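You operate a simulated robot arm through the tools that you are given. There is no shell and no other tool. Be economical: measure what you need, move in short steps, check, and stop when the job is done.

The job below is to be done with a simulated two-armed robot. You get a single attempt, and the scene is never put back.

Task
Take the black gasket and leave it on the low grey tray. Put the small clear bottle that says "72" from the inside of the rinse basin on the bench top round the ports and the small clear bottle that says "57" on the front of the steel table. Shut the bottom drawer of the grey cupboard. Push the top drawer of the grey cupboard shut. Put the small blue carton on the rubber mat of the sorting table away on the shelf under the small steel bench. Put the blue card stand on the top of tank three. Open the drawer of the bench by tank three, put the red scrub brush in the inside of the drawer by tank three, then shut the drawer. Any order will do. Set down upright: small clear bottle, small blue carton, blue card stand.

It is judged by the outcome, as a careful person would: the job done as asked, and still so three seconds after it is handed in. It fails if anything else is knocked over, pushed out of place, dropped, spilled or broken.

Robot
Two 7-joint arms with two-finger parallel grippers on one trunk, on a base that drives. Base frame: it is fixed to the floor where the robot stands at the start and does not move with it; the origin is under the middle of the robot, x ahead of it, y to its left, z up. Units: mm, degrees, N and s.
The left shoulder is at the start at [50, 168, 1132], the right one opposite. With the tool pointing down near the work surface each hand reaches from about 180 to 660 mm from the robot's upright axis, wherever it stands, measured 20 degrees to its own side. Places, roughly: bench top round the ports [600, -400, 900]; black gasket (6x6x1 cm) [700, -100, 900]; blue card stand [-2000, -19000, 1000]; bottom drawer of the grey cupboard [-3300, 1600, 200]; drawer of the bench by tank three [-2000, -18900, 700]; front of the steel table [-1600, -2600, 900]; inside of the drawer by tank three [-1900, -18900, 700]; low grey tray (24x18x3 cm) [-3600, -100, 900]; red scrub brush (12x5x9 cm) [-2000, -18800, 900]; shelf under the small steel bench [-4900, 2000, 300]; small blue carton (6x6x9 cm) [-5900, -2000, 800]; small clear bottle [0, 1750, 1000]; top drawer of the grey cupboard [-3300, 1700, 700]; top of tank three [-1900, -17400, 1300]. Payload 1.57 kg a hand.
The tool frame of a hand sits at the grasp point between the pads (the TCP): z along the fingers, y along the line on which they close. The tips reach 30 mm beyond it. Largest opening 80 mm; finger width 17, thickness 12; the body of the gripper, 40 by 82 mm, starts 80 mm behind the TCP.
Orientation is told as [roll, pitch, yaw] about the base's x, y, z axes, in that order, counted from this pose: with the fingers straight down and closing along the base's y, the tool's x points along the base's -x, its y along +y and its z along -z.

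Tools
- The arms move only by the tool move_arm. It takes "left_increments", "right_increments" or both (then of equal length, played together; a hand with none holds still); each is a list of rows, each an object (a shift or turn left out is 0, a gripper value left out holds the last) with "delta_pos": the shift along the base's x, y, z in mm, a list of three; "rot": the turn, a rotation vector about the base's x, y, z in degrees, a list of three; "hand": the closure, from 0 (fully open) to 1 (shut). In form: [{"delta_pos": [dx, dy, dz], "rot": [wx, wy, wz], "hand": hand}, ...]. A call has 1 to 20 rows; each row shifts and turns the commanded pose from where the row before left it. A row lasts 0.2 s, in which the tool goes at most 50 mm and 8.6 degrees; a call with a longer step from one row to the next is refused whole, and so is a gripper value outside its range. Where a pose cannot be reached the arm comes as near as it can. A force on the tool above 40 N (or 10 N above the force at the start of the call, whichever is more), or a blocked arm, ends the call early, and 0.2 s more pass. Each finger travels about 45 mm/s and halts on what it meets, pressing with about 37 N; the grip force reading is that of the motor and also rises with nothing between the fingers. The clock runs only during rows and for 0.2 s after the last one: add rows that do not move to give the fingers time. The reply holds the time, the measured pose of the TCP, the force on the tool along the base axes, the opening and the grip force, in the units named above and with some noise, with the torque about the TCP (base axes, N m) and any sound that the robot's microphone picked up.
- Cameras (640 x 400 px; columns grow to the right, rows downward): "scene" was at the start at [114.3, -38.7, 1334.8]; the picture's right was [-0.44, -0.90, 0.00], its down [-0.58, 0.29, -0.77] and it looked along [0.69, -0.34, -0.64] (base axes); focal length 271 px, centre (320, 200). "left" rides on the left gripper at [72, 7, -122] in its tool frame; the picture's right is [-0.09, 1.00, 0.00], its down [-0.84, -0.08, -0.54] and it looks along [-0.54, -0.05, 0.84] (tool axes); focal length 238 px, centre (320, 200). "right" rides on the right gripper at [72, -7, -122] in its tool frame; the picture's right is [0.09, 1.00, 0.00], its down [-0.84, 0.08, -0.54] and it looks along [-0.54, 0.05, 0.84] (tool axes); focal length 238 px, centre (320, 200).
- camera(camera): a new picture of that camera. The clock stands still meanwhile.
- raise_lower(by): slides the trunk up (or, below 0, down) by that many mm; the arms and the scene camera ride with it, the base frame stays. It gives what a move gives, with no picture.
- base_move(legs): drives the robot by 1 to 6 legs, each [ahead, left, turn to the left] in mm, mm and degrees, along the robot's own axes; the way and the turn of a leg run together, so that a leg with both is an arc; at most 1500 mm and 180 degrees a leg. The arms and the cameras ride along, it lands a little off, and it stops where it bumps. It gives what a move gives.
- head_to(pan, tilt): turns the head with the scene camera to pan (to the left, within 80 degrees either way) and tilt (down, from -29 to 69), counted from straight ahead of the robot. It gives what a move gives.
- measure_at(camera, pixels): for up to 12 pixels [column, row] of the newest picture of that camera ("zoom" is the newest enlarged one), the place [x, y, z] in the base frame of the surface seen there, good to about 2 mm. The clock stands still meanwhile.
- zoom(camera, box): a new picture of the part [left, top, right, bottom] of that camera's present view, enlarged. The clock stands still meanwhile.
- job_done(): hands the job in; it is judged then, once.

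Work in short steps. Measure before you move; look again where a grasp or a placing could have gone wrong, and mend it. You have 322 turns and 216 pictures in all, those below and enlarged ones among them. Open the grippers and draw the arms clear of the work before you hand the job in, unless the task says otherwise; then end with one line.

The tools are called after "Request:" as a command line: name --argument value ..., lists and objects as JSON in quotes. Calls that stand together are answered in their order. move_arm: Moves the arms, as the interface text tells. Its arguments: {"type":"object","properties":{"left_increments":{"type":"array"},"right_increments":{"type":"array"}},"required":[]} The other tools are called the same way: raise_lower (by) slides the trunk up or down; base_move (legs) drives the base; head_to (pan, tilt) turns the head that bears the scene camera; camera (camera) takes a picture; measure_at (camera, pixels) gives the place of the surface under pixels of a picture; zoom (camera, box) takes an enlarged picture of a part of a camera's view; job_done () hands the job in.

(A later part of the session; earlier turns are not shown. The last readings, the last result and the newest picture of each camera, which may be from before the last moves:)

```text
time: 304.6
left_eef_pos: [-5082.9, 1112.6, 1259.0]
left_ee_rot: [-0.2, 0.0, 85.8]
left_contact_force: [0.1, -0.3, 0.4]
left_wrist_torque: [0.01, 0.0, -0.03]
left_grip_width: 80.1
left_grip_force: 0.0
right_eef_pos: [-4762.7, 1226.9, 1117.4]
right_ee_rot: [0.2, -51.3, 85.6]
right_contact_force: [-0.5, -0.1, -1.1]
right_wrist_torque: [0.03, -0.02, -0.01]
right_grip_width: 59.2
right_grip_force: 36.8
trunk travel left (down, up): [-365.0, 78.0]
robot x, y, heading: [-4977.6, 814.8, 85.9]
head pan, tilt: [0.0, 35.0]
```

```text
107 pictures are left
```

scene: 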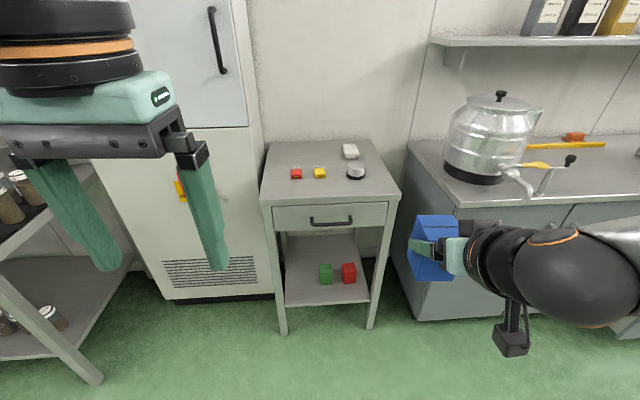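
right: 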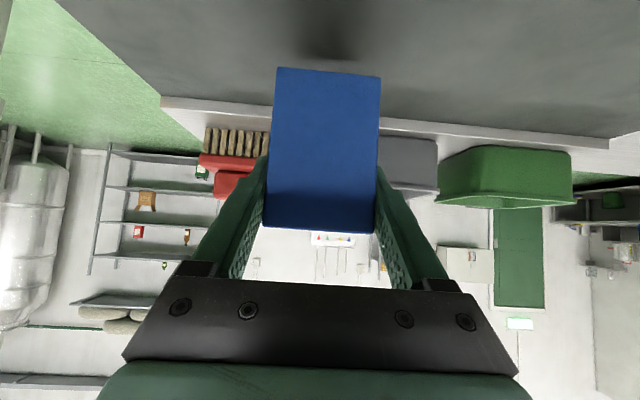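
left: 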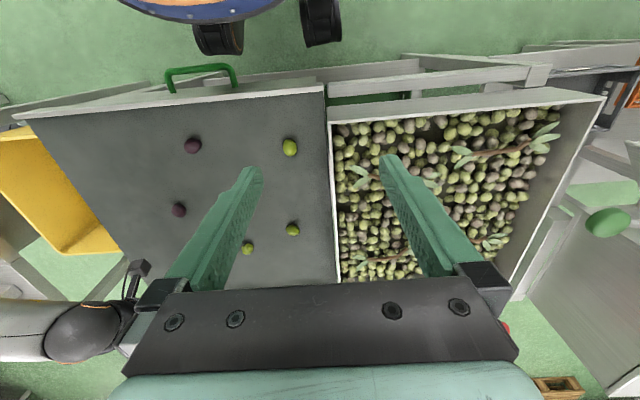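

I measure the shelf, the small blocks, the legs and the drawer underside.

Request:
measure_at --camera "scene" --pixels '[[302, 262], [310, 300], [326, 265], [349, 265], [350, 290], [330, 220], [280, 290], [375, 285], [330, 232], [310, 280], [300, 240], [345, 258]]'

Request:
zoom --camera "scene" --box '[250, 190, 410, 340]'

```text
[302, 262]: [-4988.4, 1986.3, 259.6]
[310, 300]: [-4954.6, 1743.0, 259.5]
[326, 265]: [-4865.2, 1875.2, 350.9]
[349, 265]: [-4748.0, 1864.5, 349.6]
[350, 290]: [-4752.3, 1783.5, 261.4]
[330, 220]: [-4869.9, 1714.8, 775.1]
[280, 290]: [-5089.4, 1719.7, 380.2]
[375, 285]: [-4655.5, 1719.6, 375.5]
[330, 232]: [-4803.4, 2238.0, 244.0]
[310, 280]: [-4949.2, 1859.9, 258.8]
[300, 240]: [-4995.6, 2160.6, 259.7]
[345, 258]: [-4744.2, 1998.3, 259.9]
```

```text
2.67 times, centred on (330, 265) of scene
```

zoom: 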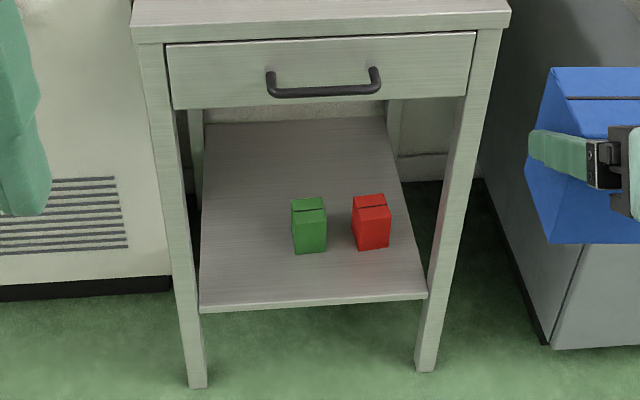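

Shelf z=260, free spot left of the green carton at x≈-4985. I align the robot to (-5155,1150).

Request:
base_move --legs '[[0, 0, 4.2], [250, 178, 0]]'

Request:
raise_lower --by -300

Request:
camera --camera "scene"

```text
time: 307.2
left_eef_pos: [-5277.1, 1353.2, 1259.0]
left_ee_rot: [-0.2, 0.1, 90.1]
left_contact_force: [-0.2, 0.8, 0.5]
left_wrist_torque: [0.01, 0.02, -0.03]
left_grip_width: 79.7
left_grip_force: 0.0
right_eef_pos: [-4964.2, 1492.1, 1117.3]
right_ee_rot: [0.1, -51.5, 89.9]
right_contact_force: [0.6, -0.3, 0.1]
right_wrist_torque: [-0.02, 0.0, -0.01]
right_grip_width: 59.3
right_grip_force: 37.0
trunk travel left (down, up): [-365.0, 78.0]
robot x, y, heading: [-5148.7, 1069.8, 90.0]
head pan, tilt: [0.0, 35.0]
```

```text
time: 310.2
left_eef_pos: [-5278.6, 1353.8, 959.5]
left_ee_rot: [0.0, 0.0, 90.2]
left_contact_force: [0.1, 0.4, 0.3]
left_wrist_torque: [0.01, -0.03, 0.06]
left_grip_width: 79.9
left_grip_force: 0.0
right_eef_pos: [-4964.0, 1492.6, 816.1]
right_ee_rot: [0.1, -51.3, 89.8]
right_contact_force: [0.3, 0.3, -0.4]
right_wrist_torque: [0.01, 0.01, 0.0]
right_grip_width: 59.4
right_grip_force: 36.9
trunk travel left (down, up): [-65.0, 378.0]
robot x, y, heading: [-5145.4, 1066.7, 90.0]
head pan, tilt: [0.0, 35.0]
```

```text
105 pictures are left
```

scene: 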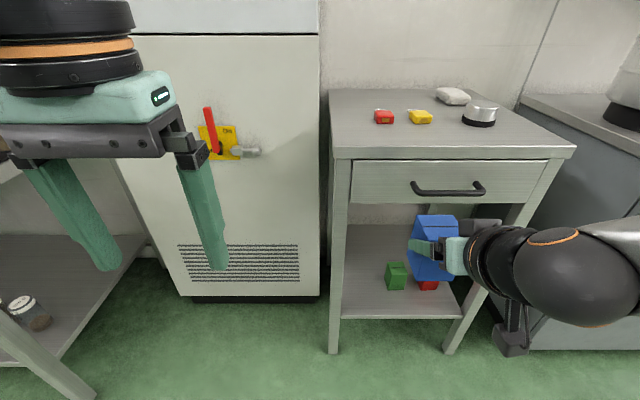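

I lower the trunk another 60 mm and bring the hand down in front of the bench, staying at y≈1495.

Request:
raise_lower --by -60

Request:
move_arm --right_increments '[{"delta_pos": [-5, 0, -45]}, {"delta_pos": [-5, 0, -45]}, {"delta_pos": [-5, 0, -45]}, {"delta_pos": [-5, 0, -45]}, {"delta_pos": [-5, 0, -45]}, {"delta_pos": [0, 0, -45]}, {"delta_pos": [0, 0, -45]}, {"delta_pos": [0, 0, -45]}, {"delta_pos": [0, 0, -40]}, {}]'

Request:
camera --camera "scene"

Request:
camera --camera "right"

```text
time: 311.2
left_eef_pos: [-5276.4, 1354.5, 898.9]
left_ee_rot: [-0.1, 0.0, 90.1]
left_contact_force: [0.0, -0.7, -1.5]
left_wrist_torque: [0.02, 0.03, 0.01]
left_grip_width: 80.0
left_grip_force: 0.1
right_eef_pos: [-4964.6, 1493.6, 756.8]
right_ee_rot: [0.1, -51.4, 89.9]
right_contact_force: [0.2, 0.8, -0.2]
right_wrist_torque: [-0.03, -0.01, -0.01]
right_grip_width: 59.1
right_grip_force: 36.9
trunk travel left (down, up): [-5.0, 438.0]
robot x, y, heading: [-5147.7, 1067.0, 89.5]
head pan, tilt: [0.0, 35.0]
```

```text
time: 313.4
left_eef_pos: [-5276.4, 1353.6, 898.9]
left_ee_rot: [0.0, 0.0, 90.1]
left_contact_force: [0.4, -0.2, 0.2]
left_wrist_torque: [0.01, 0.01, -0.01]
left_grip_width: 80.1
left_grip_force: 0.1
right_eef_pos: [-4963.9, 1495.3, 589.9]
right_ee_rot: [0.1, -51.2, 89.9]
right_contact_force: [0.7, 0.2, -0.8]
right_wrist_torque: [0.0, -0.02, -0.02]
right_grip_width: 59.5
right_grip_force: 37.1
right hand out of reach, approached as far as the arm can: row 4, 5, 6, 7, 8, 9
trunk travel left (down, up): [-5.0, 438.0]
robot x, y, heading: [-5147.8, 1066.7, 90.0]
head pan, tilt: [0.0, 35.0]
```

```text
104 pictures are left
```

scene: 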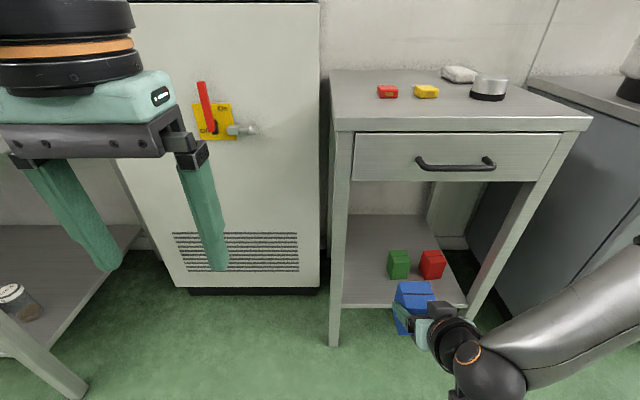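

```text
103 pictures are left
```

right: 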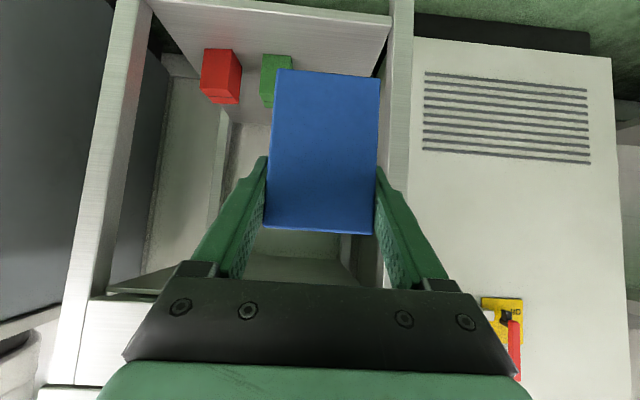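

The folded arm can't go lower here; I back the base 200 mm so the arm can stretch out while lowering.

Request:
base_move --legs '[[-200, 0, 0]]'

Request:
move_arm --right_increments '[{"delta_pos": [-5, 45, -10]}, {"delta_pos": [-5, 45, -15]}, {"delta_pos": [-5, 40, -25]}, {"delta_pos": [-5, 40, -30]}, {"delta_pos": [-5, 15, -45]}, {"delta_pos": [0, 0, -45]}, {"delta_pos": [0, 0, -45]}, {}]'

Request:
camera --camera "scene"

```text
time: 315.0
left_eef_pos: [-5278.0, 1160.5, 898.3]
left_ee_rot: [-0.1, 0.0, 90.2]
left_contact_force: [0.1, 0.0, -0.2]
left_wrist_torque: [-0.04, 0.01, 0.0]
left_grip_width: 79.7
left_grip_force: 0.1
right_eef_pos: [-4964.6, 1302.8, 588.5]
right_ee_rot: [0.0, -51.2, 90.1]
right_contact_force: [0.5, -0.1, -0.9]
right_wrist_torque: [0.0, 0.03, 0.04]
right_grip_width: 59.5
right_grip_force: 36.7
trunk travel left (down, up): [-5.0, 438.0]
robot x, y, heading: [-5147.3, 877.0, 90.1]
head pan, tilt: [0.0, 35.0]
```

```text
refused: row 4 steps farther than a row can; nothing moved
```

```text
102 pictures are left
```

scene: 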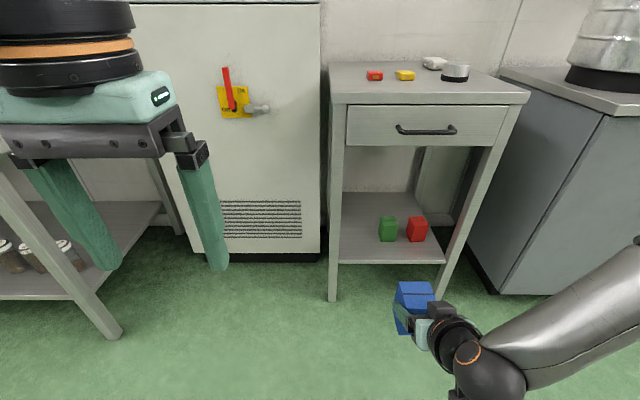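

Resending with shorter rows.

Request:
move_arm --right_increments '[{"delta_pos": [-4, 45, -10]}, {"delta_pos": [-4, 45, -10]}, {"delta_pos": [-4, 40, -20]}, {"delta_pos": [-4, 30, -35]}, {"delta_pos": [-4, 20, -42]}, {"delta_pos": [0, 0, -45]}, {"delta_pos": [0, 0, -45]}, {}]'

Request:
camera --camera "scene"

```text
time: 316.8
left_eef_pos: [-5277.9, 1161.3, 899.1]
left_ee_rot: [-0.1, 0.0, 90.2]
left_contact_force: [-0.4, 0.0, 0.6]
left_wrist_torque: [-0.02, 0.01, 0.01]
left_grip_width: 80.0
left_grip_force: 0.1
right_eef_pos: [-4909.5, 1438.5, 569.0]
right_ee_rot: [0.1, -51.3, 89.9]
right_contact_force: [-0.7, 0.7, -0.2]
right_wrist_torque: [-0.01, 0.02, 0.03]
right_grip_width: 59.5
right_grip_force: 37.2
right hand out of reach, approached as far as the arm can: row 1, 2, 3, 4, 5, 6, 7
trunk travel left (down, up): [-5.0, 438.0]
robot x, y, heading: [-5146.3, 872.7, 90.2]
head pan, tilt: [0.0, 35.0]
```

```text
101 pictures are left
```

scene: 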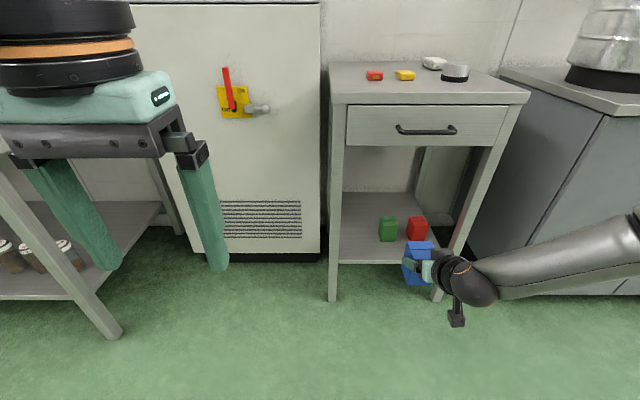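

The arm hits a joint limit with its elbow out. I test yawing the tool ~34° left (in line with the forearm) to see whether it can then go lower.

Request:
move_arm --right_increments '[{"delta_pos": [-10, -30, 20]}, {"delta_pos": [0, -30, 10], "rot": [0, 0, 8.5]}, {"rot": [0, 0, 8.5]}, {"rot": [0, 0, 8.5]}, {"rot": [0, 0, 8.5]}, {"delta_pos": [0, 0, -40]}, {"delta_pos": [0, 0, -40]}, {"delta_pos": [0, 0, -40]}, {"delta_pos": [0, 0, -40]}, {}]'

Request:
camera --camera "scene"

```text
time: 319.0
left_eef_pos: [-5279.0, 1160.9, 898.2]
left_ee_rot: [-0.1, 0.0, 90.2]
left_contact_force: [-0.5, -0.2, 0.2]
left_wrist_torque: [0.0, -0.01, 0.01]
left_grip_width: 80.0
left_grip_force: 0.0
right_eef_pos: [-4882.8, 1362.8, 568.0]
right_ee_rot: [0.1, -51.1, 124.0]
right_contact_force: [0.0, 0.2, 0.6]
right_wrist_torque: [0.02, -0.03, 0.02]
right_grip_width: 59.3
right_grip_force: 37.1
right hand out of reach, approached as far as the arm can: row 6, 7, 8, 9
trunk travel left (down, up): [-5.0, 438.0]
robot x, y, heading: [-5144.8, 873.9, 90.0]
head pan, tilt: [0.0, 35.0]
```

```text
100 pictures are left
```

scene: 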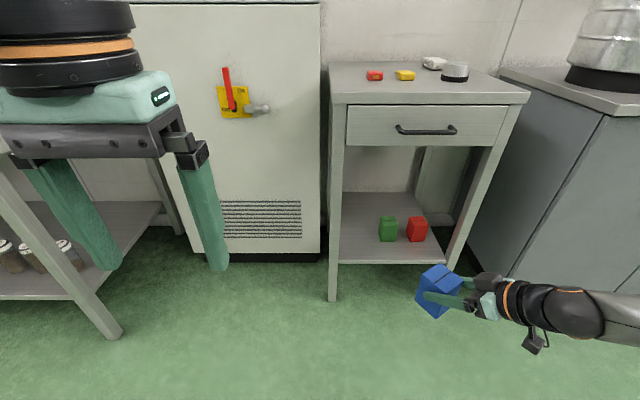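

I look at the right arm's posture to understand the limit.

Request:
head_to --pan -60 --tilt 50

Request:
camera --camera "scene"

Request:
measure_at --camera "scene" --pixels '[[320, 200], [250, 200], [350, 250], [400, 300], [300, 300], [200, 150], [450, 200]]'

```text
time: 320.3
left_eef_pos: [-5276.9, 1161.0, 899.4]
left_ee_rot: [-0.1, 0.0, 90.2]
left_contact_force: [-0.8, -0.1, -0.2]
left_wrist_torque: [-0.02, 0.02, 0.01]
left_grip_width: 80.1
left_grip_force: 0.1
right_eef_pos: [-4881.6, 1362.1, 568.4]
right_ee_rot: [0.0, -51.2, 124.0]
right_contact_force: [0.2, 0.3, -0.6]
right_wrist_torque: [-0.03, -0.01, 0.0]
right_grip_width: 59.1
right_grip_force: 37.1
trunk travel left (down, up): [-5.0, 438.0]
robot x, y, heading: [-5146.9, 876.9, 90.2]
head pan, tilt: [-60.0, 50.0]
```

```text
99 pictures are left
```

scene: 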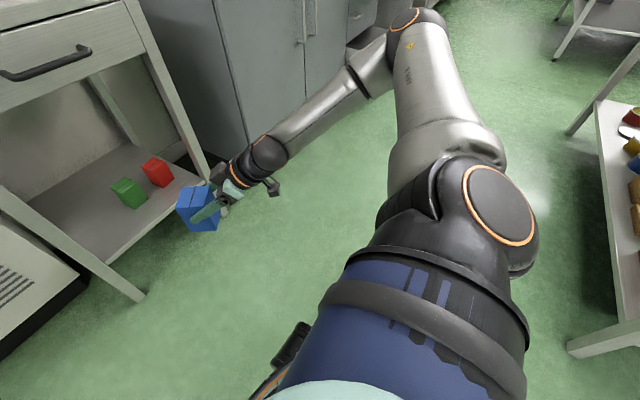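

```text
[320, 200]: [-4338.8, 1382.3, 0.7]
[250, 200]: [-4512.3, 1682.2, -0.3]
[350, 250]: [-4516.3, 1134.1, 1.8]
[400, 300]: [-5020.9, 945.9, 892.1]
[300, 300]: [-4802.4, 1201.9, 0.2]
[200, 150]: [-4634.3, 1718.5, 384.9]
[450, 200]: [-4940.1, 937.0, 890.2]
```

I measure the elbow and wrist points.

Request:
measure_at --camera "scene" --pixels '[[405, 20], [430, 60], [265, 150], [375, 60], [430, 130], [500, 200], [320, 120]]'

```text
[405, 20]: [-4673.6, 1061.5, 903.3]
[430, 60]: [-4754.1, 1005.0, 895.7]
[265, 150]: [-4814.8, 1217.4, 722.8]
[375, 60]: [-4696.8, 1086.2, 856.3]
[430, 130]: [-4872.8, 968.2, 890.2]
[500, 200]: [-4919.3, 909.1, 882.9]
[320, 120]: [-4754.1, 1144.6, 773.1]
```

The elbow stays at shoulder height (upper arm horizontal). I'll straighten the arm forward first and then sweep it down: back up 120 mm, raise, restore yaw and stretch forward.

Request:
base_move --legs '[[-120, 0, 0]]'

Request:
move_arm --right_increments '[{"delta_pos": [0, 0, 40], "rot": [0, 0, -8.5]}, {"delta_pos": [-15, 0, 40], "rot": [0, 0, -8.5]}, {"delta_pos": [-15, 0, 40], "rot": [0, 0, -8.5]}, {"delta_pos": [-20, 20, 20], "rot": [0, 0, -8.5]}, {"delta_pos": [-20, 40, 0]}, {"delta_pos": [-15, 45, 0]}, {"delta_pos": [-10, 45, 0]}, {"delta_pos": [0, 45, 0]}, {"delta_pos": [0, 45, 0]}, {"delta_pos": [0, 45, 0]}, {}]'

Request:
camera --camera "scene"

```text
time: 321.5
left_eef_pos: [-5276.6, 1041.7, 898.8]
left_ee_rot: [-0.1, 0.1, 90.2]
left_contact_force: [-0.7, 0.1, 0.4]
left_wrist_torque: [-0.02, -0.01, 0.0]
left_grip_width: 79.8
left_grip_force: 0.1
right_eef_pos: [-4881.5, 1241.8, 567.5]
right_ee_rot: [0.1, -51.1, 123.9]
right_contact_force: [-0.5, 0.1, -1.0]
right_wrist_torque: [-0.03, -0.02, 0.03]
right_grip_width: 59.4
right_grip_force: 37.2
trunk travel left (down, up): [-5.0, 438.0]
robot x, y, heading: [-5148.4, 756.7, 90.1]
head pan, tilt: [-60.0, 50.0]
```

```text
time: 323.9
left_eef_pos: [-5277.0, 1041.3, 898.9]
left_ee_rot: [0.0, 0.0, 90.2]
left_contact_force: [-0.6, -0.3, 0.8]
left_wrist_torque: [0.05, 0.01, 0.02]
left_grip_width: 80.3
left_grip_force: 0.1
right_eef_pos: [-4914.2, 1446.2, 736.2]
right_ee_rot: [0.1, -51.1, 89.9]
right_contact_force: [-0.9, -0.3, 0.1]
right_wrist_torque: [-0.01, 0.03, -0.01]
right_grip_width: 59.4
right_grip_force: 36.6
right hand out of reach, approached as far as the arm can: row 7, 8, 9, 10
trunk travel left (down, up): [-5.0, 438.0]
robot x, y, heading: [-5145.0, 759.5, 90.0]
head pan, tilt: [-60.0, 50.0]
```

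```text
98 pictures are left
```

scene: 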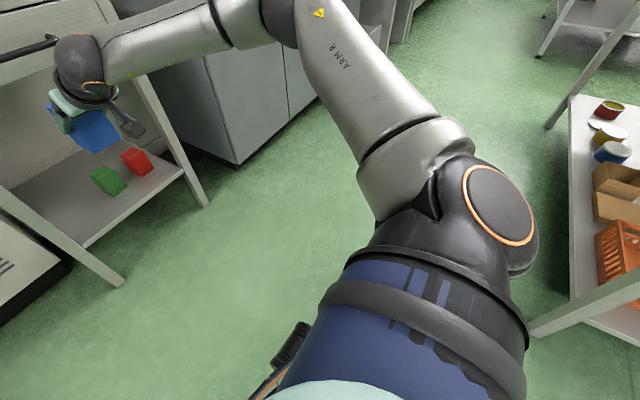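

I use the free left arm (tool down) to probe how low an arm can go.

Request:
move_arm --left_increments '[{"delta_pos": [0, 45, -10]}, {"delta_pos": [0, 45, -10]}, {"delta_pos": [-10, 45, -10]}, {"delta_pos": [-10, 20, -40]}, {"delta_pos": [0, 0, -45]}, {"delta_pos": [0, 0, -45]}, {"delta_pos": [0, 0, -45]}, {"delta_pos": [0, 0, -45]}, {"delta_pos": [0, 0, -45]}, {"delta_pos": [0, 0, -45]}, {"delta_pos": [0, 0, -45]}, {"delta_pos": [0, 0, -45]}, {}]'

```text
time: 326.7
left_eef_pos: [-5295.5, 1195.5, 466.1]
left_ee_rot: [-0.1, 0.1, 90.2]
left_contact_force: [1.0, 1.0, -0.4]
left_wrist_torque: [0.0, 0.02, -0.02]
left_grip_width: 79.9
left_grip_force: 0.1
right_eef_pos: [-4915.2, 1445.9, 734.9]
right_ee_rot: [0.2, -51.1, 90.0]
right_contact_force: [-1.4, 0.3, -1.1]
right_wrist_torque: [0.02, 0.01, -0.02]
right_grip_width: 59.0
right_grip_force: 37.5
trunk travel left (down, up): [-5.0, 438.0]
robot x, y, heading: [-5145.3, 757.5, 90.2]
head pan, tilt: [-60.0, 50.0]
```

Tool-down works to z 466 without trouble. I probe lower and further forward.

Request:
move_arm --left_increments '[{"delta_pos": [0, 0, -45]}, {"delta_pos": [0, 0, -45]}, {"delta_pos": [0, 0, -45]}, {"delta_pos": [0, 40, 0]}, {"delta_pos": [0, 40, 0]}, {"delta_pos": [0, 40, 0]}, {}]'

Request:
move_arm --left_increments '[{"rot": [8, 0, 0]}, {"rot": [8, 0, 0]}, {"rot": [8, 0, 0]}, {"rot": [8, 0, 0]}, {"rot": [8, 0, 0]}, {"rot": [8, 0, 0]}, {}]'

```text
time: 328.3
left_eef_pos: [-5295.1, 1298.0, 341.2]
left_ee_rot: [0.0, 0.0, 90.1]
left_contact_force: [0.7, 0.0, 0.0]
left_wrist_torque: [0.03, -0.03, 0.0]
left_grip_width: 80.1
left_grip_force: 0.0
left hand out of reach, approached as far as the arm can: row 6
right_eef_pos: [-4915.8, 1445.3, 735.7]
right_ee_rot: [0.0, -51.1, 89.9]
right_contact_force: [-0.6, 0.0, -0.3]
right_wrist_torque: [-0.06, 0.01, 0.02]
right_grip_width: 59.4
right_grip_force: 37.6
trunk travel left (down, up): [-5.0, 438.0]
robot x, y, heading: [-5145.1, 755.5, 90.0]
head pan, tilt: [-60.0, 50.0]
```

```text
time: 329.9
left_eef_pos: [-5295.4, 1297.3, 341.9]
left_ee_rot: [-0.3, -39.9, 90.1]
left_contact_force: [0.4, -0.1, 0.4]
left_wrist_torque: [0.0, 0.02, -0.01]
left_grip_width: 80.0
left_grip_force: 0.0
left hand out of reach, approached as far as the arm can: row 6
right_eef_pos: [-4915.2, 1446.5, 734.8]
right_ee_rot: [0.0, -51.2, 89.9]
right_contact_force: [0.0, -0.9, -0.7]
right_wrist_torque: [-0.03, -0.03, -0.03]
right_grip_width: 59.3
right_grip_force: 37.5
trunk travel left (down, up): [-5.0, 438.0]
robot x, y, heading: [-5149.1, 755.7, 90.2]
head pan, tilt: [-60.0, 50.0]
```

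Low first, then pitch works (40° at z 342). I probe how to get the last ~11° with the left arm: forward 60 mm and pitch more.

Request:
move_arm --left_increments '[{"delta_pos": [0, 30, 0]}, {"delta_pos": [0, 30, 0]}, {"rot": [6, 0, 0]}, {"rot": [6, 0, 0]}, {}]'

```text
time: 331.1
left_eef_pos: [-5296.6, 1357.2, 343.2]
left_ee_rot: [-0.2, -45.9, 90.3]
left_contact_force: [0.5, -1.1, -0.5]
left_wrist_torque: [-0.01, 0.0, -0.02]
left_grip_width: 80.0
left_grip_force: 0.1
left hand out of reach, approached as far as the arm can: row 4
right_eef_pos: [-4915.8, 1445.6, 733.9]
right_ee_rot: [0.1, -51.1, 89.8]
right_contact_force: [0.6, -0.6, -0.2]
right_wrist_torque: [-0.01, 0.02, -0.01]
right_grip_width: 59.2
right_grip_force: 36.4
trunk travel left (down, up): [-5.0, 438.0]
robot x, y, heading: [-5150.9, 754.3, 90.2]
head pan, tilt: [-60.0, 50.0]
```

Progress: 46° at 602 mm ahead. Continue a bit more forward.

Request:
move_arm --left_increments '[{"delta_pos": [0, 30, 0]}, {"delta_pos": [0, 20, 0]}, {"rot": [5, 0, 0]}, {"rot": [4, 0, 0]}, {}]'

```text
time: 332.3
left_eef_pos: [-5302.2, 1408.1, 333.6]
left_ee_rot: [0.4, -53.2, 90.0]
left_contact_force: [1.1, 0.0, 0.2]
left_wrist_torque: [-0.03, -0.02, 0.0]
left_grip_width: 80.0
left_grip_force: 0.1
left hand out of reach, approached as far as the arm can: row 4
right_eef_pos: [-4914.9, 1446.3, 735.7]
right_ee_rot: [0.1, -51.1, 89.9]
right_contact_force: [0.1, -0.6, -0.1]
right_wrist_torque: [-0.02, 0.0, 0.03]
right_grip_width: 59.6
right_grip_force: 36.9
trunk travel left (down, up): [-5.0, 438.0]
robot x, y, heading: [-5147.0, 761.2, 89.9]
head pan, tilt: [-60.0, 50.0]
```

That gives a recipe (pitch ~51° at 645 mm ahead, 155 mm lateral, z≈334). I return the left arm to a safe pose and bring the right one back to tool-down, mirrored, first.

Request:
move_arm --left_increments '[{"delta_pos": [0, -25, 5], "rot": [-8, 0, 0]}, {"delta_pos": [0, -25, 5], "rot": [-8, 0, 0]}, {"delta_pos": [0, -40, 5], "rot": [-8, 0, 0]}, {"delta_pos": [0, -40, 5], "rot": [-8, 0, 0]}, {"delta_pos": [0, -40, 5], "rot": [-8, 0, 0]}, {"delta_pos": [0, -30, 25], "rot": [-8, 0, 0]}, {"delta_pos": [0, 0, 45], "rot": [-5, 0, 0]}, {"delta_pos": [0, -10, 45]}, {"delta_pos": [0, -10, 45]}, {"delta_pos": [0, 0, 45]}, {"delta_pos": [0, 0, 45]}]' --right_increments '[{"delta_pos": [0, -30, 10], "rot": [-8, 0, 0]}, {"delta_pos": [-10, -40, 10], "rot": [-8, 0, 0]}, {"delta_pos": [-10, -40, 10], "rot": [-8, 0, 0]}, {"delta_pos": [-10, -40, 10], "rot": [-8, 0, 0]}, {"delta_pos": [-10, -40, 10], "rot": [-8, 0, 0]}, {"delta_pos": [-10, -40, 10], "rot": [-8, 0, 0]}, {"delta_pos": [-10, -40, 10], "rot": [-3.2, 0, 0]}, {"delta_pos": [-10, -40, 10]}, {"delta_pos": [-10, -40, 10]}, {"delta_pos": [0, -40, 10]}, {}]'

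```text
time: 334.7
left_eef_pos: [-5300.9, 1190.8, 610.3]
left_ee_rot: [0.0, -1.9, 90.2]
left_contact_force: [0.1, -0.1, -0.3]
left_wrist_torque: [0.02, -0.01, 0.0]
left_grip_width: 79.9
left_grip_force: 0.0
right_eef_pos: [-4994.4, 1051.5, 836.0]
right_ee_rot: [0.0, 0.2, 90.0]
right_contact_force: [-0.4, 0.1, 0.0]
right_wrist_torque: [-0.03, -0.01, 0.03]
right_grip_width: 59.3
right_grip_force: 37.1
trunk travel left (down, up): [-5.0, 438.0]
robot x, y, heading: [-5144.9, 753.9, 90.0]
head pan, tilt: [-60.0, 50.0]
```

Both worked. Now the right hand goes low (mirroring the probe) while the left rises further.

Request:
move_arm --left_increments '[{"delta_pos": [0, -10, 45]}, {"delta_pos": [0, -20, 45]}, {"delta_pos": [0, -30, 35]}, {"delta_pos": [0, -30, 35]}, {"delta_pos": [0, -30, 35]}, {"delta_pos": [0, -20, 40]}, {"delta_pos": [0, 0, 40]}, {}, {}, {}, {}, {}, {}, {}]' --right_increments '[{"delta_pos": [0, 45, 0]}, {"delta_pos": [0, 45, -10]}, {"delta_pos": [-5, 45, -15]}, {"delta_pos": [0, 10, -45]}, {"delta_pos": [0, 0, -45]}, {"delta_pos": [0, 0, -45]}, {"delta_pos": [0, 0, -45]}, {"delta_pos": [0, 0, -45]}, {"delta_pos": [0, 0, -45]}, {"delta_pos": [0, 0, -45]}, {"delta_pos": [0, 0, -45]}, {"delta_pos": [0, 0, -45]}, {"delta_pos": [0, 0, -45]}, {}]'

```text
time: 337.7
left_eef_pos: [-5305.7, 1046.3, 885.7]
left_ee_rot: [-0.1, -2.1, 90.2]
left_contact_force: [-0.2, -0.8, -0.5]
left_wrist_torque: [0.01, 0.0, 0.02]
left_grip_width: 80.2
left_grip_force: 0.0
right_eef_pos: [-4899.0, 1134.8, 477.2]
right_ee_rot: [0.1, 0.1, 90.0]
right_contact_force: [-0.4, 0.1, 0.2]
right_wrist_torque: [-0.01, 0.01, 0.01]
right_grip_width: 59.3
right_grip_force: 36.8
right hand out of reach, approached as far as the arm can: row 7, 8, 9, 10, 11, 12, 13
trunk travel left (down, up): [-5.0, 438.0]
robot x, y, heading: [-5151.0, 755.2, 90.1]
head pan, tilt: [-60.0, 50.0]
```

The right arm's elbow posture differs from the left's. I look at both.

Request:
camera --camera "scene"

Request:
head_to --pan 60 --tilt 50

Request:
camera --camera "scene"

```text
97 pictures are left
```

scene: 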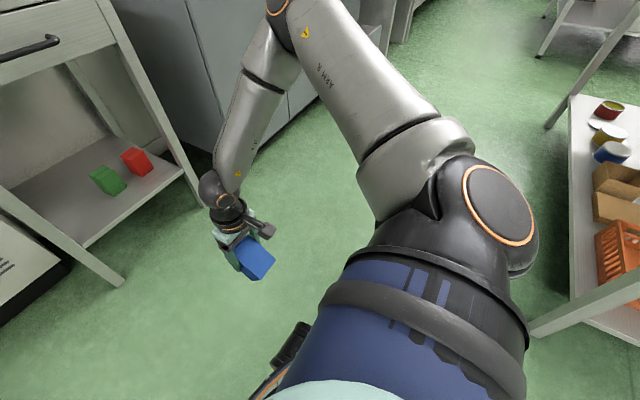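

```text
time: 339.7
left_eef_pos: [-5305.3, 1046.7, 885.3]
left_ee_rot: [-0.1, -2.1, 90.2]
left_contact_force: [-0.5, -0.6, -0.6]
left_wrist_torque: [0.01, -0.01, -0.01]
left_grip_width: 79.9
left_grip_force: 0.0
right_eef_pos: [-4898.1, 1135.3, 477.6]
right_ee_rot: [0.1, 0.1, 90.0]
right_contact_force: [0.8, 0.1, -1.0]
right_wrist_torque: [0.0, 0.03, 0.01]
right_grip_width: 59.3
right_grip_force: 36.9
trunk travel left (down, up): [-5.0, 438.0]
robot x, y, heading: [-5148.6, 756.1, 90.3]
head pan, tilt: [60.0, 50.0]
```

```text
96 pictures are left
```

scene: 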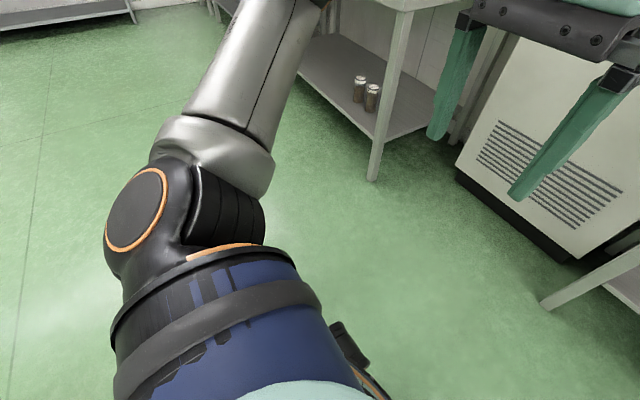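

I'll hand the carton over via the bench top: put it down there with the right hand, then regrasp it with the left, which can reach low. First raise the trunk and re-pitch the right hand.

Request:
raise_lower --by 210

Request:
move_arm --right_increments '[{"delta_pos": [-10, 0, 45]}, {"delta_pos": [-10, 0, 45]}, {"delta_pos": [-10, 0, 45]}, {"delta_pos": [-10, 0, 45]}, {"delta_pos": [-10, 10, 40], "rot": [8.5, 0, 0]}, {"delta_pos": [-10, 10, 40], "rot": [8.5, 0, 0]}, {"delta_pos": [0, 10, 30], "rot": [8.5, 0, 0]}, {"delta_pos": [0, 10, 10], "rot": [8.5, 0, 0]}, {"delta_pos": [0, 10, 0], "rot": [8.5, 0, 0]}, {"delta_pos": [0, 10, 0], "rot": [8.8, 0, 0]}, {}]'

Request:
head_to --pan -5 --tilt 35

Request:
camera --camera "scene"

```text
time: 342.0
left_eef_pos: [-5306.1, 1047.3, 1095.7]
left_ee_rot: [-0.1, -2.0, 90.2]
left_contact_force: [0.1, -0.2, 0.3]
left_wrist_torque: [0.02, -0.01, -0.01]
left_grip_width: 80.0
left_grip_force: 0.0
right_eef_pos: [-4899.1, 1135.1, 686.5]
right_ee_rot: [0.0, 0.1, 90.0]
right_contact_force: [-0.8, -0.1, -0.2]
right_wrist_torque: [0.01, -0.02, -0.04]
right_grip_width: 59.5
right_grip_force: 37.5
trunk travel left (down, up): [-215.0, 228.0]
robot x, y, heading: [-5148.2, 759.4, 90.3]
head pan, tilt: [60.0, 50.0]
```

```text
refused: row 10 steps farther than a row can; nothing moved
```

```text
time: 343.3
left_eef_pos: [-5304.2, 1045.8, 1095.0]
left_ee_rot: [0.0, -2.0, 90.2]
left_contact_force: [0.6, -0.2, 0.4]
left_wrist_torque: [-0.01, -0.01, -0.01]
left_grip_width: 79.9
left_grip_force: 0.1
right_eef_pos: [-4899.2, 1135.4, 687.3]
right_ee_rot: [0.1, 0.0, 89.9]
right_contact_force: [-0.1, 0.0, -1.2]
right_wrist_torque: [-0.02, -0.02, -0.01]
right_grip_width: 59.4
right_grip_force: 37.4
trunk travel left (down, up): [-215.0, 228.0]
robot x, y, heading: [-5148.7, 755.1, 90.1]
head pan, tilt: [-5.0, 35.0]
```

```text
95 pictures are left
```

scene: 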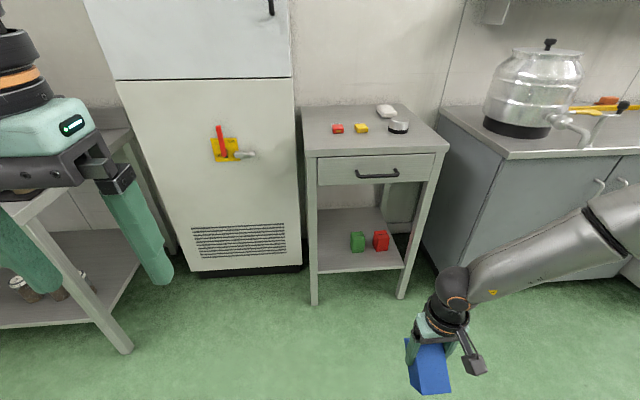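

Resend with rotations within the limit; I also measure the bench top's front-left area.

Request:
move_arm --right_increments '[{"delta_pos": [-10, 0, 45]}, {"delta_pos": [-10, 0, 45]}, {"delta_pos": [-10, 0, 45]}, {"delta_pos": [-10, 0, 45]}, {"delta_pos": [-10, 10, 40], "rot": [8.5, 0, 0]}, {"delta_pos": [-10, 10, 40], "rot": [8.5, 0, 0]}, {"delta_pos": [0, 10, 30], "rot": [8.5, 0, 0]}, {"delta_pos": [0, 10, 10], "rot": [8.5, 0, 0]}, {"delta_pos": [0, 10, 0], "rot": [8.5, 0, 0]}, {"delta_pos": [0, 10, 0], "rot": [8.5, 0, 0]}, {}]'

Request:
measure_at --camera "scene" --pixels '[[325, 142], [315, 150], [350, 150], [310, 120], [338, 128], [361, 128], [400, 126], [385, 145]]'

```text
time: 345.7
left_eef_pos: [-5305.2, 1046.8, 1095.5]
left_ee_rot: [-0.1, -1.9, 90.2]
left_contact_force: [0.2, -0.3, 0.6]
left_wrist_torque: [-0.01, -0.01, 0.01]
left_grip_width: 80.1
left_grip_force: 0.0
right_eef_pos: [-4959.5, 1195.2, 989.4]
right_ee_rot: [0.1, -50.8, 89.9]
right_contact_force: [-0.6, 0.3, 0.0]
right_wrist_torque: [0.01, 0.01, -0.03]
right_grip_width: 59.3
right_grip_force: 37.0
trunk travel left (down, up): [-215.0, 228.0]
robot x, y, heading: [-5147.2, 757.3, 90.1]
head pan, tilt: [-5.0, 35.0]
```

```text
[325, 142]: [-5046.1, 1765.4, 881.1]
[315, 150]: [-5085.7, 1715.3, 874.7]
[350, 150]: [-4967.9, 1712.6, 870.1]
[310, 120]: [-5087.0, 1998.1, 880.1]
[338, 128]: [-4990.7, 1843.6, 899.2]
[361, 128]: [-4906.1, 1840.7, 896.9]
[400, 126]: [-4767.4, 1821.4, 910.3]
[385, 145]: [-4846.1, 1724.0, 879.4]
```

Bench top z=880; front strip is free. I drive 390 mm ahead, then extend the carton over (-4950,1765).

Request:
base_move --legs '[[390, 0, 0]]'

Request:
move_arm --right_increments '[{"delta_pos": [3, 40, 0], "rot": [0.4, 0, 0]}, {"delta_pos": [3, 40, 0]}, {"delta_pos": [3, 40, -5]}, {"delta_pos": [0, 40, -5]}, {}]'

Request:
camera --camera "scene"

```text
time: 348.1
left_eef_pos: [-5308.9, 1424.3, 1096.4]
left_ee_rot: [-0.1, -1.9, 90.4]
left_contact_force: [0.6, -0.4, 0.1]
left_wrist_torque: [0.02, -0.02, -0.01]
left_grip_width: 80.0
left_grip_force: 0.0
right_eef_pos: [-4961.9, 1574.7, 989.8]
right_ee_rot: [0.1, -50.9, 90.2]
right_contact_force: [-0.8, -0.5, 0.1]
right_wrist_torque: [-0.01, -0.02, -0.05]
right_grip_width: 59.2
right_grip_force: 36.9
trunk travel left (down, up): [-215.0, 228.0]
robot x, y, heading: [-5147.2, 1136.7, 90.7]
head pan, tilt: [-5.0, 35.0]
```

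```text
time: 349.3
left_eef_pos: [-5309.3, 1424.5, 1095.0]
left_ee_rot: [-0.1, -2.1, 90.4]
left_contact_force: [-1.0, -0.2, -0.5]
left_wrist_torque: [-0.03, 0.03, -0.03]
left_grip_width: 79.7
left_grip_force: 0.0
right_eef_pos: [-4952.1, 1736.1, 979.9]
right_ee_rot: [0.1, -51.3, 90.1]
right_contact_force: [-0.2, -0.1, -1.4]
right_wrist_torque: [0.01, 0.01, -0.02]
right_grip_width: 59.2
right_grip_force: 37.2
trunk travel left (down, up): [-215.0, 228.0]
robot x, y, heading: [-5146.5, 1136.5, 90.2]
head pan, tilt: [-5.0, 35.0]
```

```text
94 pictures are left
```

scene: 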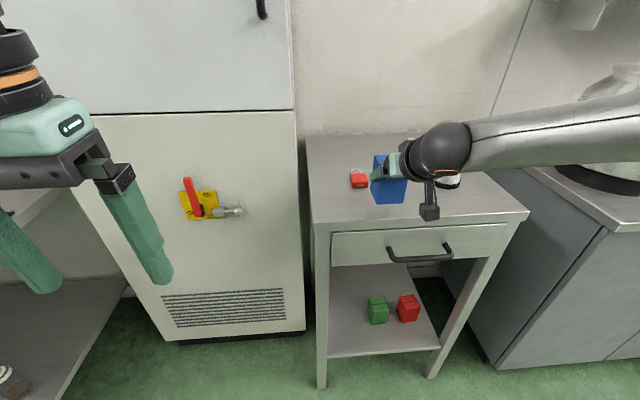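

The carton is over the front strip. I lower to contact in steps.

Request:
move_arm --right_increments '[{"delta_pos": [0, 5, -15]}, {"delta_pos": [0, 0, -12]}, {"delta_pos": [0, 0, -4]}, {"delta_pos": [0, 0, -2]}, {}]'

Request:
zoom --camera "scene" --box '[320, 110, 480, 250]'

```text
time: 350.5
left_eef_pos: [-5308.5, 1425.5, 1096.2]
left_ee_rot: [-0.1, -2.1, 90.4]
left_contact_force: [-0.7, 0.1, -0.4]
left_wrist_torque: [-0.02, 0.0, -0.04]
left_grip_width: 80.2
left_grip_force: 0.1
right_eef_pos: [-4951.7, 1738.3, 946.7]
right_ee_rot: [0.1, -51.3, 90.3]
right_contact_force: [0.3, -0.1, -0.6]
right_wrist_torque: [-0.04, -0.01, 0.01]
right_grip_width: 59.3
right_grip_force: 37.3
trunk travel left (down, up): [-215.0, 228.0]
robot x, y, heading: [-5147.7, 1133.4, 90.3]
head pan, tilt: [-5.0, 35.0]
```

```text
2.86 times, centred on (400, 180) of scene
```

zoom: 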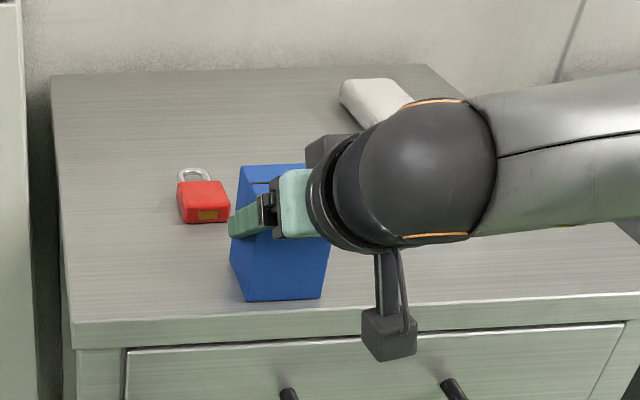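

Padlock is behind, clear of the fingers. Lower 2 mm more to touch, then open and withdraw along the finger axis.

Request:
move_arm --right_increments '[{"delta_pos": [0, 0, -1]}, {"delta_pos": [0, 0, -1]}, {}]'

```text
time: 351.3
left_eef_pos: [-5308.3, 1424.0, 1095.2]
left_ee_rot: [0.0, -2.0, 90.4]
left_contact_force: [0.2, -1.3, -0.3]
left_wrist_torque: [0.0, 0.04, 0.0]
left_grip_width: 80.0
left_grip_force: 0.1
right_eef_pos: [-4953.2, 1739.7, 944.8]
right_ee_rot: [0.1, -51.4, 90.2]
right_contact_force: [1.6, -0.3, 2.6]
right_wrist_torque: [0.1, -0.16, -0.05]
right_grip_width: 59.3
right_grip_force: 37.0
trunk travel left (down, up): [-215.0, 228.0]
robot x, y, heading: [-5149.4, 1136.2, 90.5]
head pan, tilt: [-5.0, 35.0]
```

Request:
move_arm --right_increments '[{"hand": 0.2}, {"hand": 0.1}, {"hand": 0.0}, {}, {"delta_pos": [0, -25, 18]}, {"delta_pos": [0, -35, 25]}, {"delta_pos": [0, -40, 25]}, {"delta_pos": [0, -40, 20]}, {"delta_pos": [0, -45, 0], "rot": [-8, 0, 0]}, {"delta_pos": [0, -45, 0], "rot": [-8, 0, 0]}, {"delta_pos": [0, -45, 0], "rot": [-8, 0, 0]}, {"delta_pos": [0, -45, 0], "rot": [-8, 0, 0]}, {"delta_pos": [0, -40, 0], "rot": [-8, 0, 0]}, {"delta_pos": [0, -40, 0], "rot": [-8, 0, 0]}, {}]'

Request:
camera --camera "scene"

```text
time: 354.5
left_eef_pos: [-5309.6, 1423.9, 1095.1]
left_ee_rot: [-0.1, -2.0, 90.4]
left_contact_force: [-0.5, -0.9, -0.2]
left_wrist_torque: [-0.01, 0.0, 0.0]
left_grip_width: 79.7
left_grip_force: 0.1
right_eef_pos: [-4954.6, 1337.3, 1029.9]
right_ee_rot: [0.2, -3.2, 90.0]
right_contact_force: [0.7, 0.7, 0.1]
right_wrist_torque: [-0.02, 0.01, 0.03]
right_grip_width: 80.0
right_grip_force: 0.1
trunk travel left (down, up): [-215.0, 228.0]
robot x, y, heading: [-5146.5, 1136.5, 90.2]
head pan, tilt: [-5.0, 35.0]
```

```text
92 pictures are left
```

scene: 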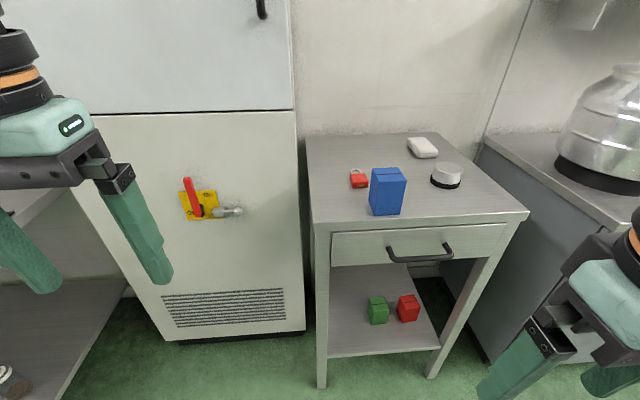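

Carton stands upright on the bench. I shift the base 345 mm right so the left hand lines up, and pitch it 30°.

Request:
base_move --legs '[[0, -345, -0.3]]'

Request:
move_arm --left_increments '[{"delta_pos": [0, 20, -20], "rot": [8, 0, 0]}, {"delta_pos": [0, 30, -25], "rot": [8, 0, 0]}, {"delta_pos": [0, 30, -25], "rot": [8, 0, 0]}, {"delta_pos": [0, 30, -25], "rot": [4, 0, 0]}, {"delta_pos": [0, 30, 0]}, {}]'

Request:
camera --camera "left"

Request:
measure_at --camera "left" --pixels '[[320, 200], [320, 180], [320, 150], [300, 180], [340, 180]]'

```text
time: 358.1
left_eef_pos: [-4970.1, 1427.4, 1095.4]
left_ee_rot: [-0.1, -2.2, 90.4]
left_contact_force: [-0.1, 0.2, 0.0]
left_wrist_torque: [0.0, -0.02, -0.01]
left_grip_width: 80.3
left_grip_force: 0.0
right_eef_pos: [-4618.3, 1340.4, 1029.7]
right_ee_rot: [0.2, -3.4, 90.1]
right_contact_force: [-0.5, 0.3, 0.2]
right_wrist_torque: [0.01, -0.02, -0.01]
right_grip_width: 79.9
right_grip_force: 0.1
trunk travel left (down, up): [-215.0, 228.0]
robot x, y, heading: [-4812.6, 1133.9, 90.1]
head pan, tilt: [-5.0, 35.0]
```

```text
time: 359.4
left_eef_pos: [-4971.8, 1567.2, 999.0]
left_ee_rot: [-0.2, -30.0, 90.5]
left_contact_force: [0.1, -0.8, -0.1]
left_wrist_torque: [0.02, -0.02, -0.01]
left_grip_width: 79.9
left_grip_force: 0.0
right_eef_pos: [-4617.0, 1340.0, 1028.7]
right_ee_rot: [0.2, -3.4, 90.1]
right_contact_force: [0.1, 0.5, -0.3]
right_wrist_torque: [0.01, -0.01, 0.0]
right_grip_width: 79.9
right_grip_force: 0.0
trunk travel left (down, up): [-215.0, 228.0]
robot x, y, heading: [-4812.6, 1138.4, 90.4]
head pan, tilt: [-5.0, 35.0]
```

```text
91 pictures are left
```

left: 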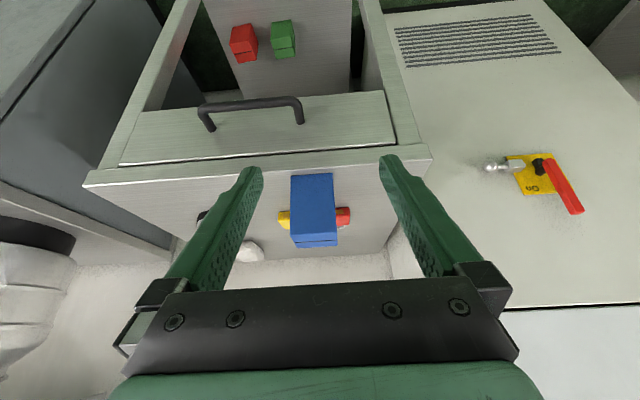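

```text
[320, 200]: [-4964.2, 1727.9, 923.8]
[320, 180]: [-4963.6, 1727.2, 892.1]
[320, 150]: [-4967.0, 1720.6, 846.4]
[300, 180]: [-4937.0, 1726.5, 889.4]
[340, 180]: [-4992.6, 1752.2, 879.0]
```

Carton centre x≈-4955. I shift +17 mm x, go forward above it, and pause.

Request:
move_arm --left_increments '[{"delta_pos": [17, 20, 10]}, {"delta_pos": [0, 45, 0]}, {"delta_pos": [0, 45, 0]}, {"delta_pos": [0, 45, 0]}, {"delta_pos": [0, 25, 0]}, {}]'

Request:
camera --camera "left"

```text
time: 360.9
left_eef_pos: [-4955.2, 1746.9, 1010.9]
left_ee_rot: [-0.3, -30.0, 90.3]
left_contact_force: [-0.4, -0.2, -0.4]
left_wrist_torque: [0.02, 0.01, -0.01]
left_grip_width: 80.3
left_grip_force: 0.0
right_eef_pos: [-4617.2, 1338.7, 1030.2]
right_ee_rot: [0.2, -3.3, 90.1]
right_contact_force: [0.0, 0.3, -0.3]
right_wrist_torque: [0.01, 0.0, -0.01]
right_grip_width: 79.8
right_grip_force: 0.0
trunk travel left (down, up): [-215.0, 228.0]
robot x, y, heading: [-4809.7, 1137.4, 90.1]
head pan, tilt: [-5.0, 35.0]
```

```text
90 pictures are left
```

left: 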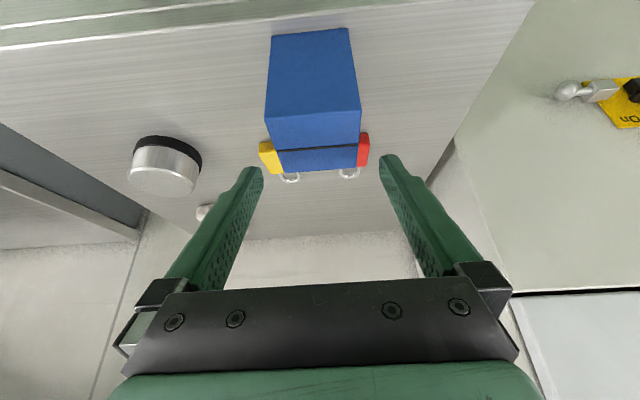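

Two padlocks stand just behind the carton's sides; I measure their fronts.

Request:
measure_at --camera "left" --pixels '[[364, 145], [267, 152], [366, 160], [276, 168], [315, 120], [315, 140], [275, 142], [358, 138], [290, 178], [350, 173]]'

```text
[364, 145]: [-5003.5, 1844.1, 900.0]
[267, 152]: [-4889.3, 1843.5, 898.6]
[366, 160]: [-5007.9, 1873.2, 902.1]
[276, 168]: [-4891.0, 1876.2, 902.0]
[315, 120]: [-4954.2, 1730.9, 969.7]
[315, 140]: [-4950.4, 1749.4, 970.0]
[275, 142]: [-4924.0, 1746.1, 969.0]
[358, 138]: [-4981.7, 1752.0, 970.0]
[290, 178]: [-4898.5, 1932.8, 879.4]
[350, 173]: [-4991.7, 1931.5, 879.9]
```

Padlocks' fronts are at y≈1840, fingertips reach only ~1770. I descend to z≈932 and close.

Request:
move_arm --left_increments '[{"delta_pos": [2, 3, -30]}, {"delta_pos": [0, 0, -30]}, {"delta_pos": [0, 0, -18]}, {}, {"hand": 0.15}, {"hand": 0.3}, {"hand": 0.6}, {"hand": 1.0}, {}, {}]'

Request:
camera --camera "left"

```text
time: 363.1
left_eef_pos: [-4952.6, 1747.5, 931.8]
left_ee_rot: [-0.3, -30.0, 90.5]
left_contact_force: [0.2, 0.1, 0.0]
left_wrist_torque: [0.0, -0.01, -0.01]
left_grip_width: 59.5
left_grip_force: 37.1
right_eef_pos: [-4617.6, 1340.2, 1029.3]
right_ee_rot: [0.2, -3.3, 90.0]
right_contact_force: [0.2, 0.2, -0.9]
right_wrist_torque: [0.0, 0.0, -0.01]
right_grip_width: 79.9
right_grip_force: 0.1
trunk travel left (down, up): [-215.0, 228.0]
robot x, y, heading: [-4808.3, 1136.1, 90.0]
head pan, tilt: [-5.0, 35.0]
```

```text
89 pictures are left
```

left: 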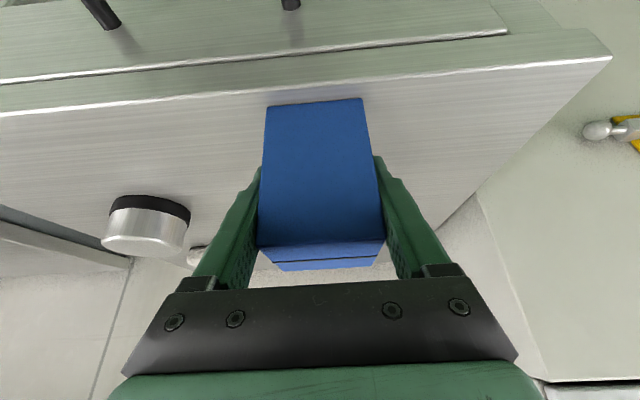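

Gripped. I lift with the trunk, back away, and go to the low approach: trunk down, then hand low and forward as probed.

Request:
raise_lower --by 60

Request:
base_move --legs '[[-480, 0, 0]]'

Request:
move_arm --left_increments '[{"delta_pos": [0, -40, 0], "rot": [-7.5, 0, 0]}, {"delta_pos": [0, -45, 0], "rot": [-7.5, 0, 0]}, {"delta_pos": [0, -45, 0], "rot": [-7.5, 0, 0]}, {"delta_pos": [0, -45, 0], "rot": [-7.5, 0, 0]}, {"delta_pos": [0, -45, 5]}, {"delta_pos": [0, -45, 5]}, {"delta_pos": [0, -45, 5]}, {"delta_pos": [0, -15, 5]}, {}]'

Request:
raise_lower --by -275

```text
time: 364.1
left_eef_pos: [-4953.1, 1747.1, 990.8]
left_ee_rot: [-0.3, -30.0, 90.5]
left_contact_force: [0.4, -1.0, -0.8]
left_wrist_torque: [-0.03, 0.01, 0.01]
left_grip_width: 59.7
left_grip_force: 37.0
right_eef_pos: [-4617.7, 1340.3, 1090.2]
right_ee_rot: [0.2, -3.3, 90.1]
right_contact_force: [-0.1, 0.6, 0.6]
right_wrist_torque: [-0.04, -0.01, -0.04]
right_grip_width: 79.9
right_grip_force: 0.1
trunk travel left (down, up): [-275.0, 168.0]
robot x, y, heading: [-4808.5, 1133.3, 90.3]
head pan, tilt: [-5.0, 35.0]
```

```text
time: 366.8
left_eef_pos: [-4947.2, 1286.5, 991.7]
left_ee_rot: [-0.3, -30.0, 90.0]
left_contact_force: [-0.1, 0.0, -1.3]
left_wrist_torque: [-0.01, 0.01, 0.0]
left_grip_width: 59.6
left_grip_force: 37.2
right_eef_pos: [-4615.5, 874.9, 1088.6]
right_ee_rot: [0.2, -3.3, 89.7]
right_contact_force: [0.5, 0.2, -0.2]
right_wrist_torque: [0.04, -0.01, 0.01]
right_grip_width: 79.9
right_grip_force: 0.2
trunk travel left (down, up): [-275.0, 168.0]
robot x, y, heading: [-4811.8, 674.4, 90.0]
head pan, tilt: [-5.0, 35.0]
```

```text
time: 368.8
left_eef_pos: [-4948.9, 959.6, 1014.1]
left_ee_rot: [-0.3, 0.0, 90.1]
left_contact_force: [0.0, -0.1, -0.6]
left_wrist_torque: [-0.01, -0.01, 0.01]
left_grip_width: 59.6
left_grip_force: 36.9
right_eef_pos: [-4614.8, 874.9, 1089.1]
right_ee_rot: [0.1, -3.3, 89.7]
right_contact_force: [-0.4, 0.0, 0.4]
right_wrist_torque: [0.02, -0.02, -0.02]
right_grip_width: 80.3
right_grip_force: 0.0
trunk travel left (down, up): [-275.0, 168.0]
robot x, y, heading: [-4809.7, 674.5, 89.9]
head pan, tilt: [-5.0, 35.0]
```

```text
time: 371.6
left_eef_pos: [-4948.7, 960.3, 739.6]
left_ee_rot: [-0.3, 0.0, 90.0]
left_contact_force: [0.4, 1.1, -0.8]
left_wrist_torque: [-0.01, 0.0, 0.0]
left_grip_width: 59.3
left_grip_force: 36.8
right_eef_pos: [-4615.5, 876.1, 814.1]
right_ee_rot: [0.3, -3.3, 89.6]
right_contact_force: [-0.4, 0.1, -0.6]
right_wrist_torque: [-0.01, 0.01, -0.01]
right_grip_width: 79.9
right_grip_force: 0.1
trunk travel left (down, up): [0.0, 443.0]
robot x, y, heading: [-4813.8, 673.3, 89.8]
head pan, tilt: [-5.0, 35.0]
```

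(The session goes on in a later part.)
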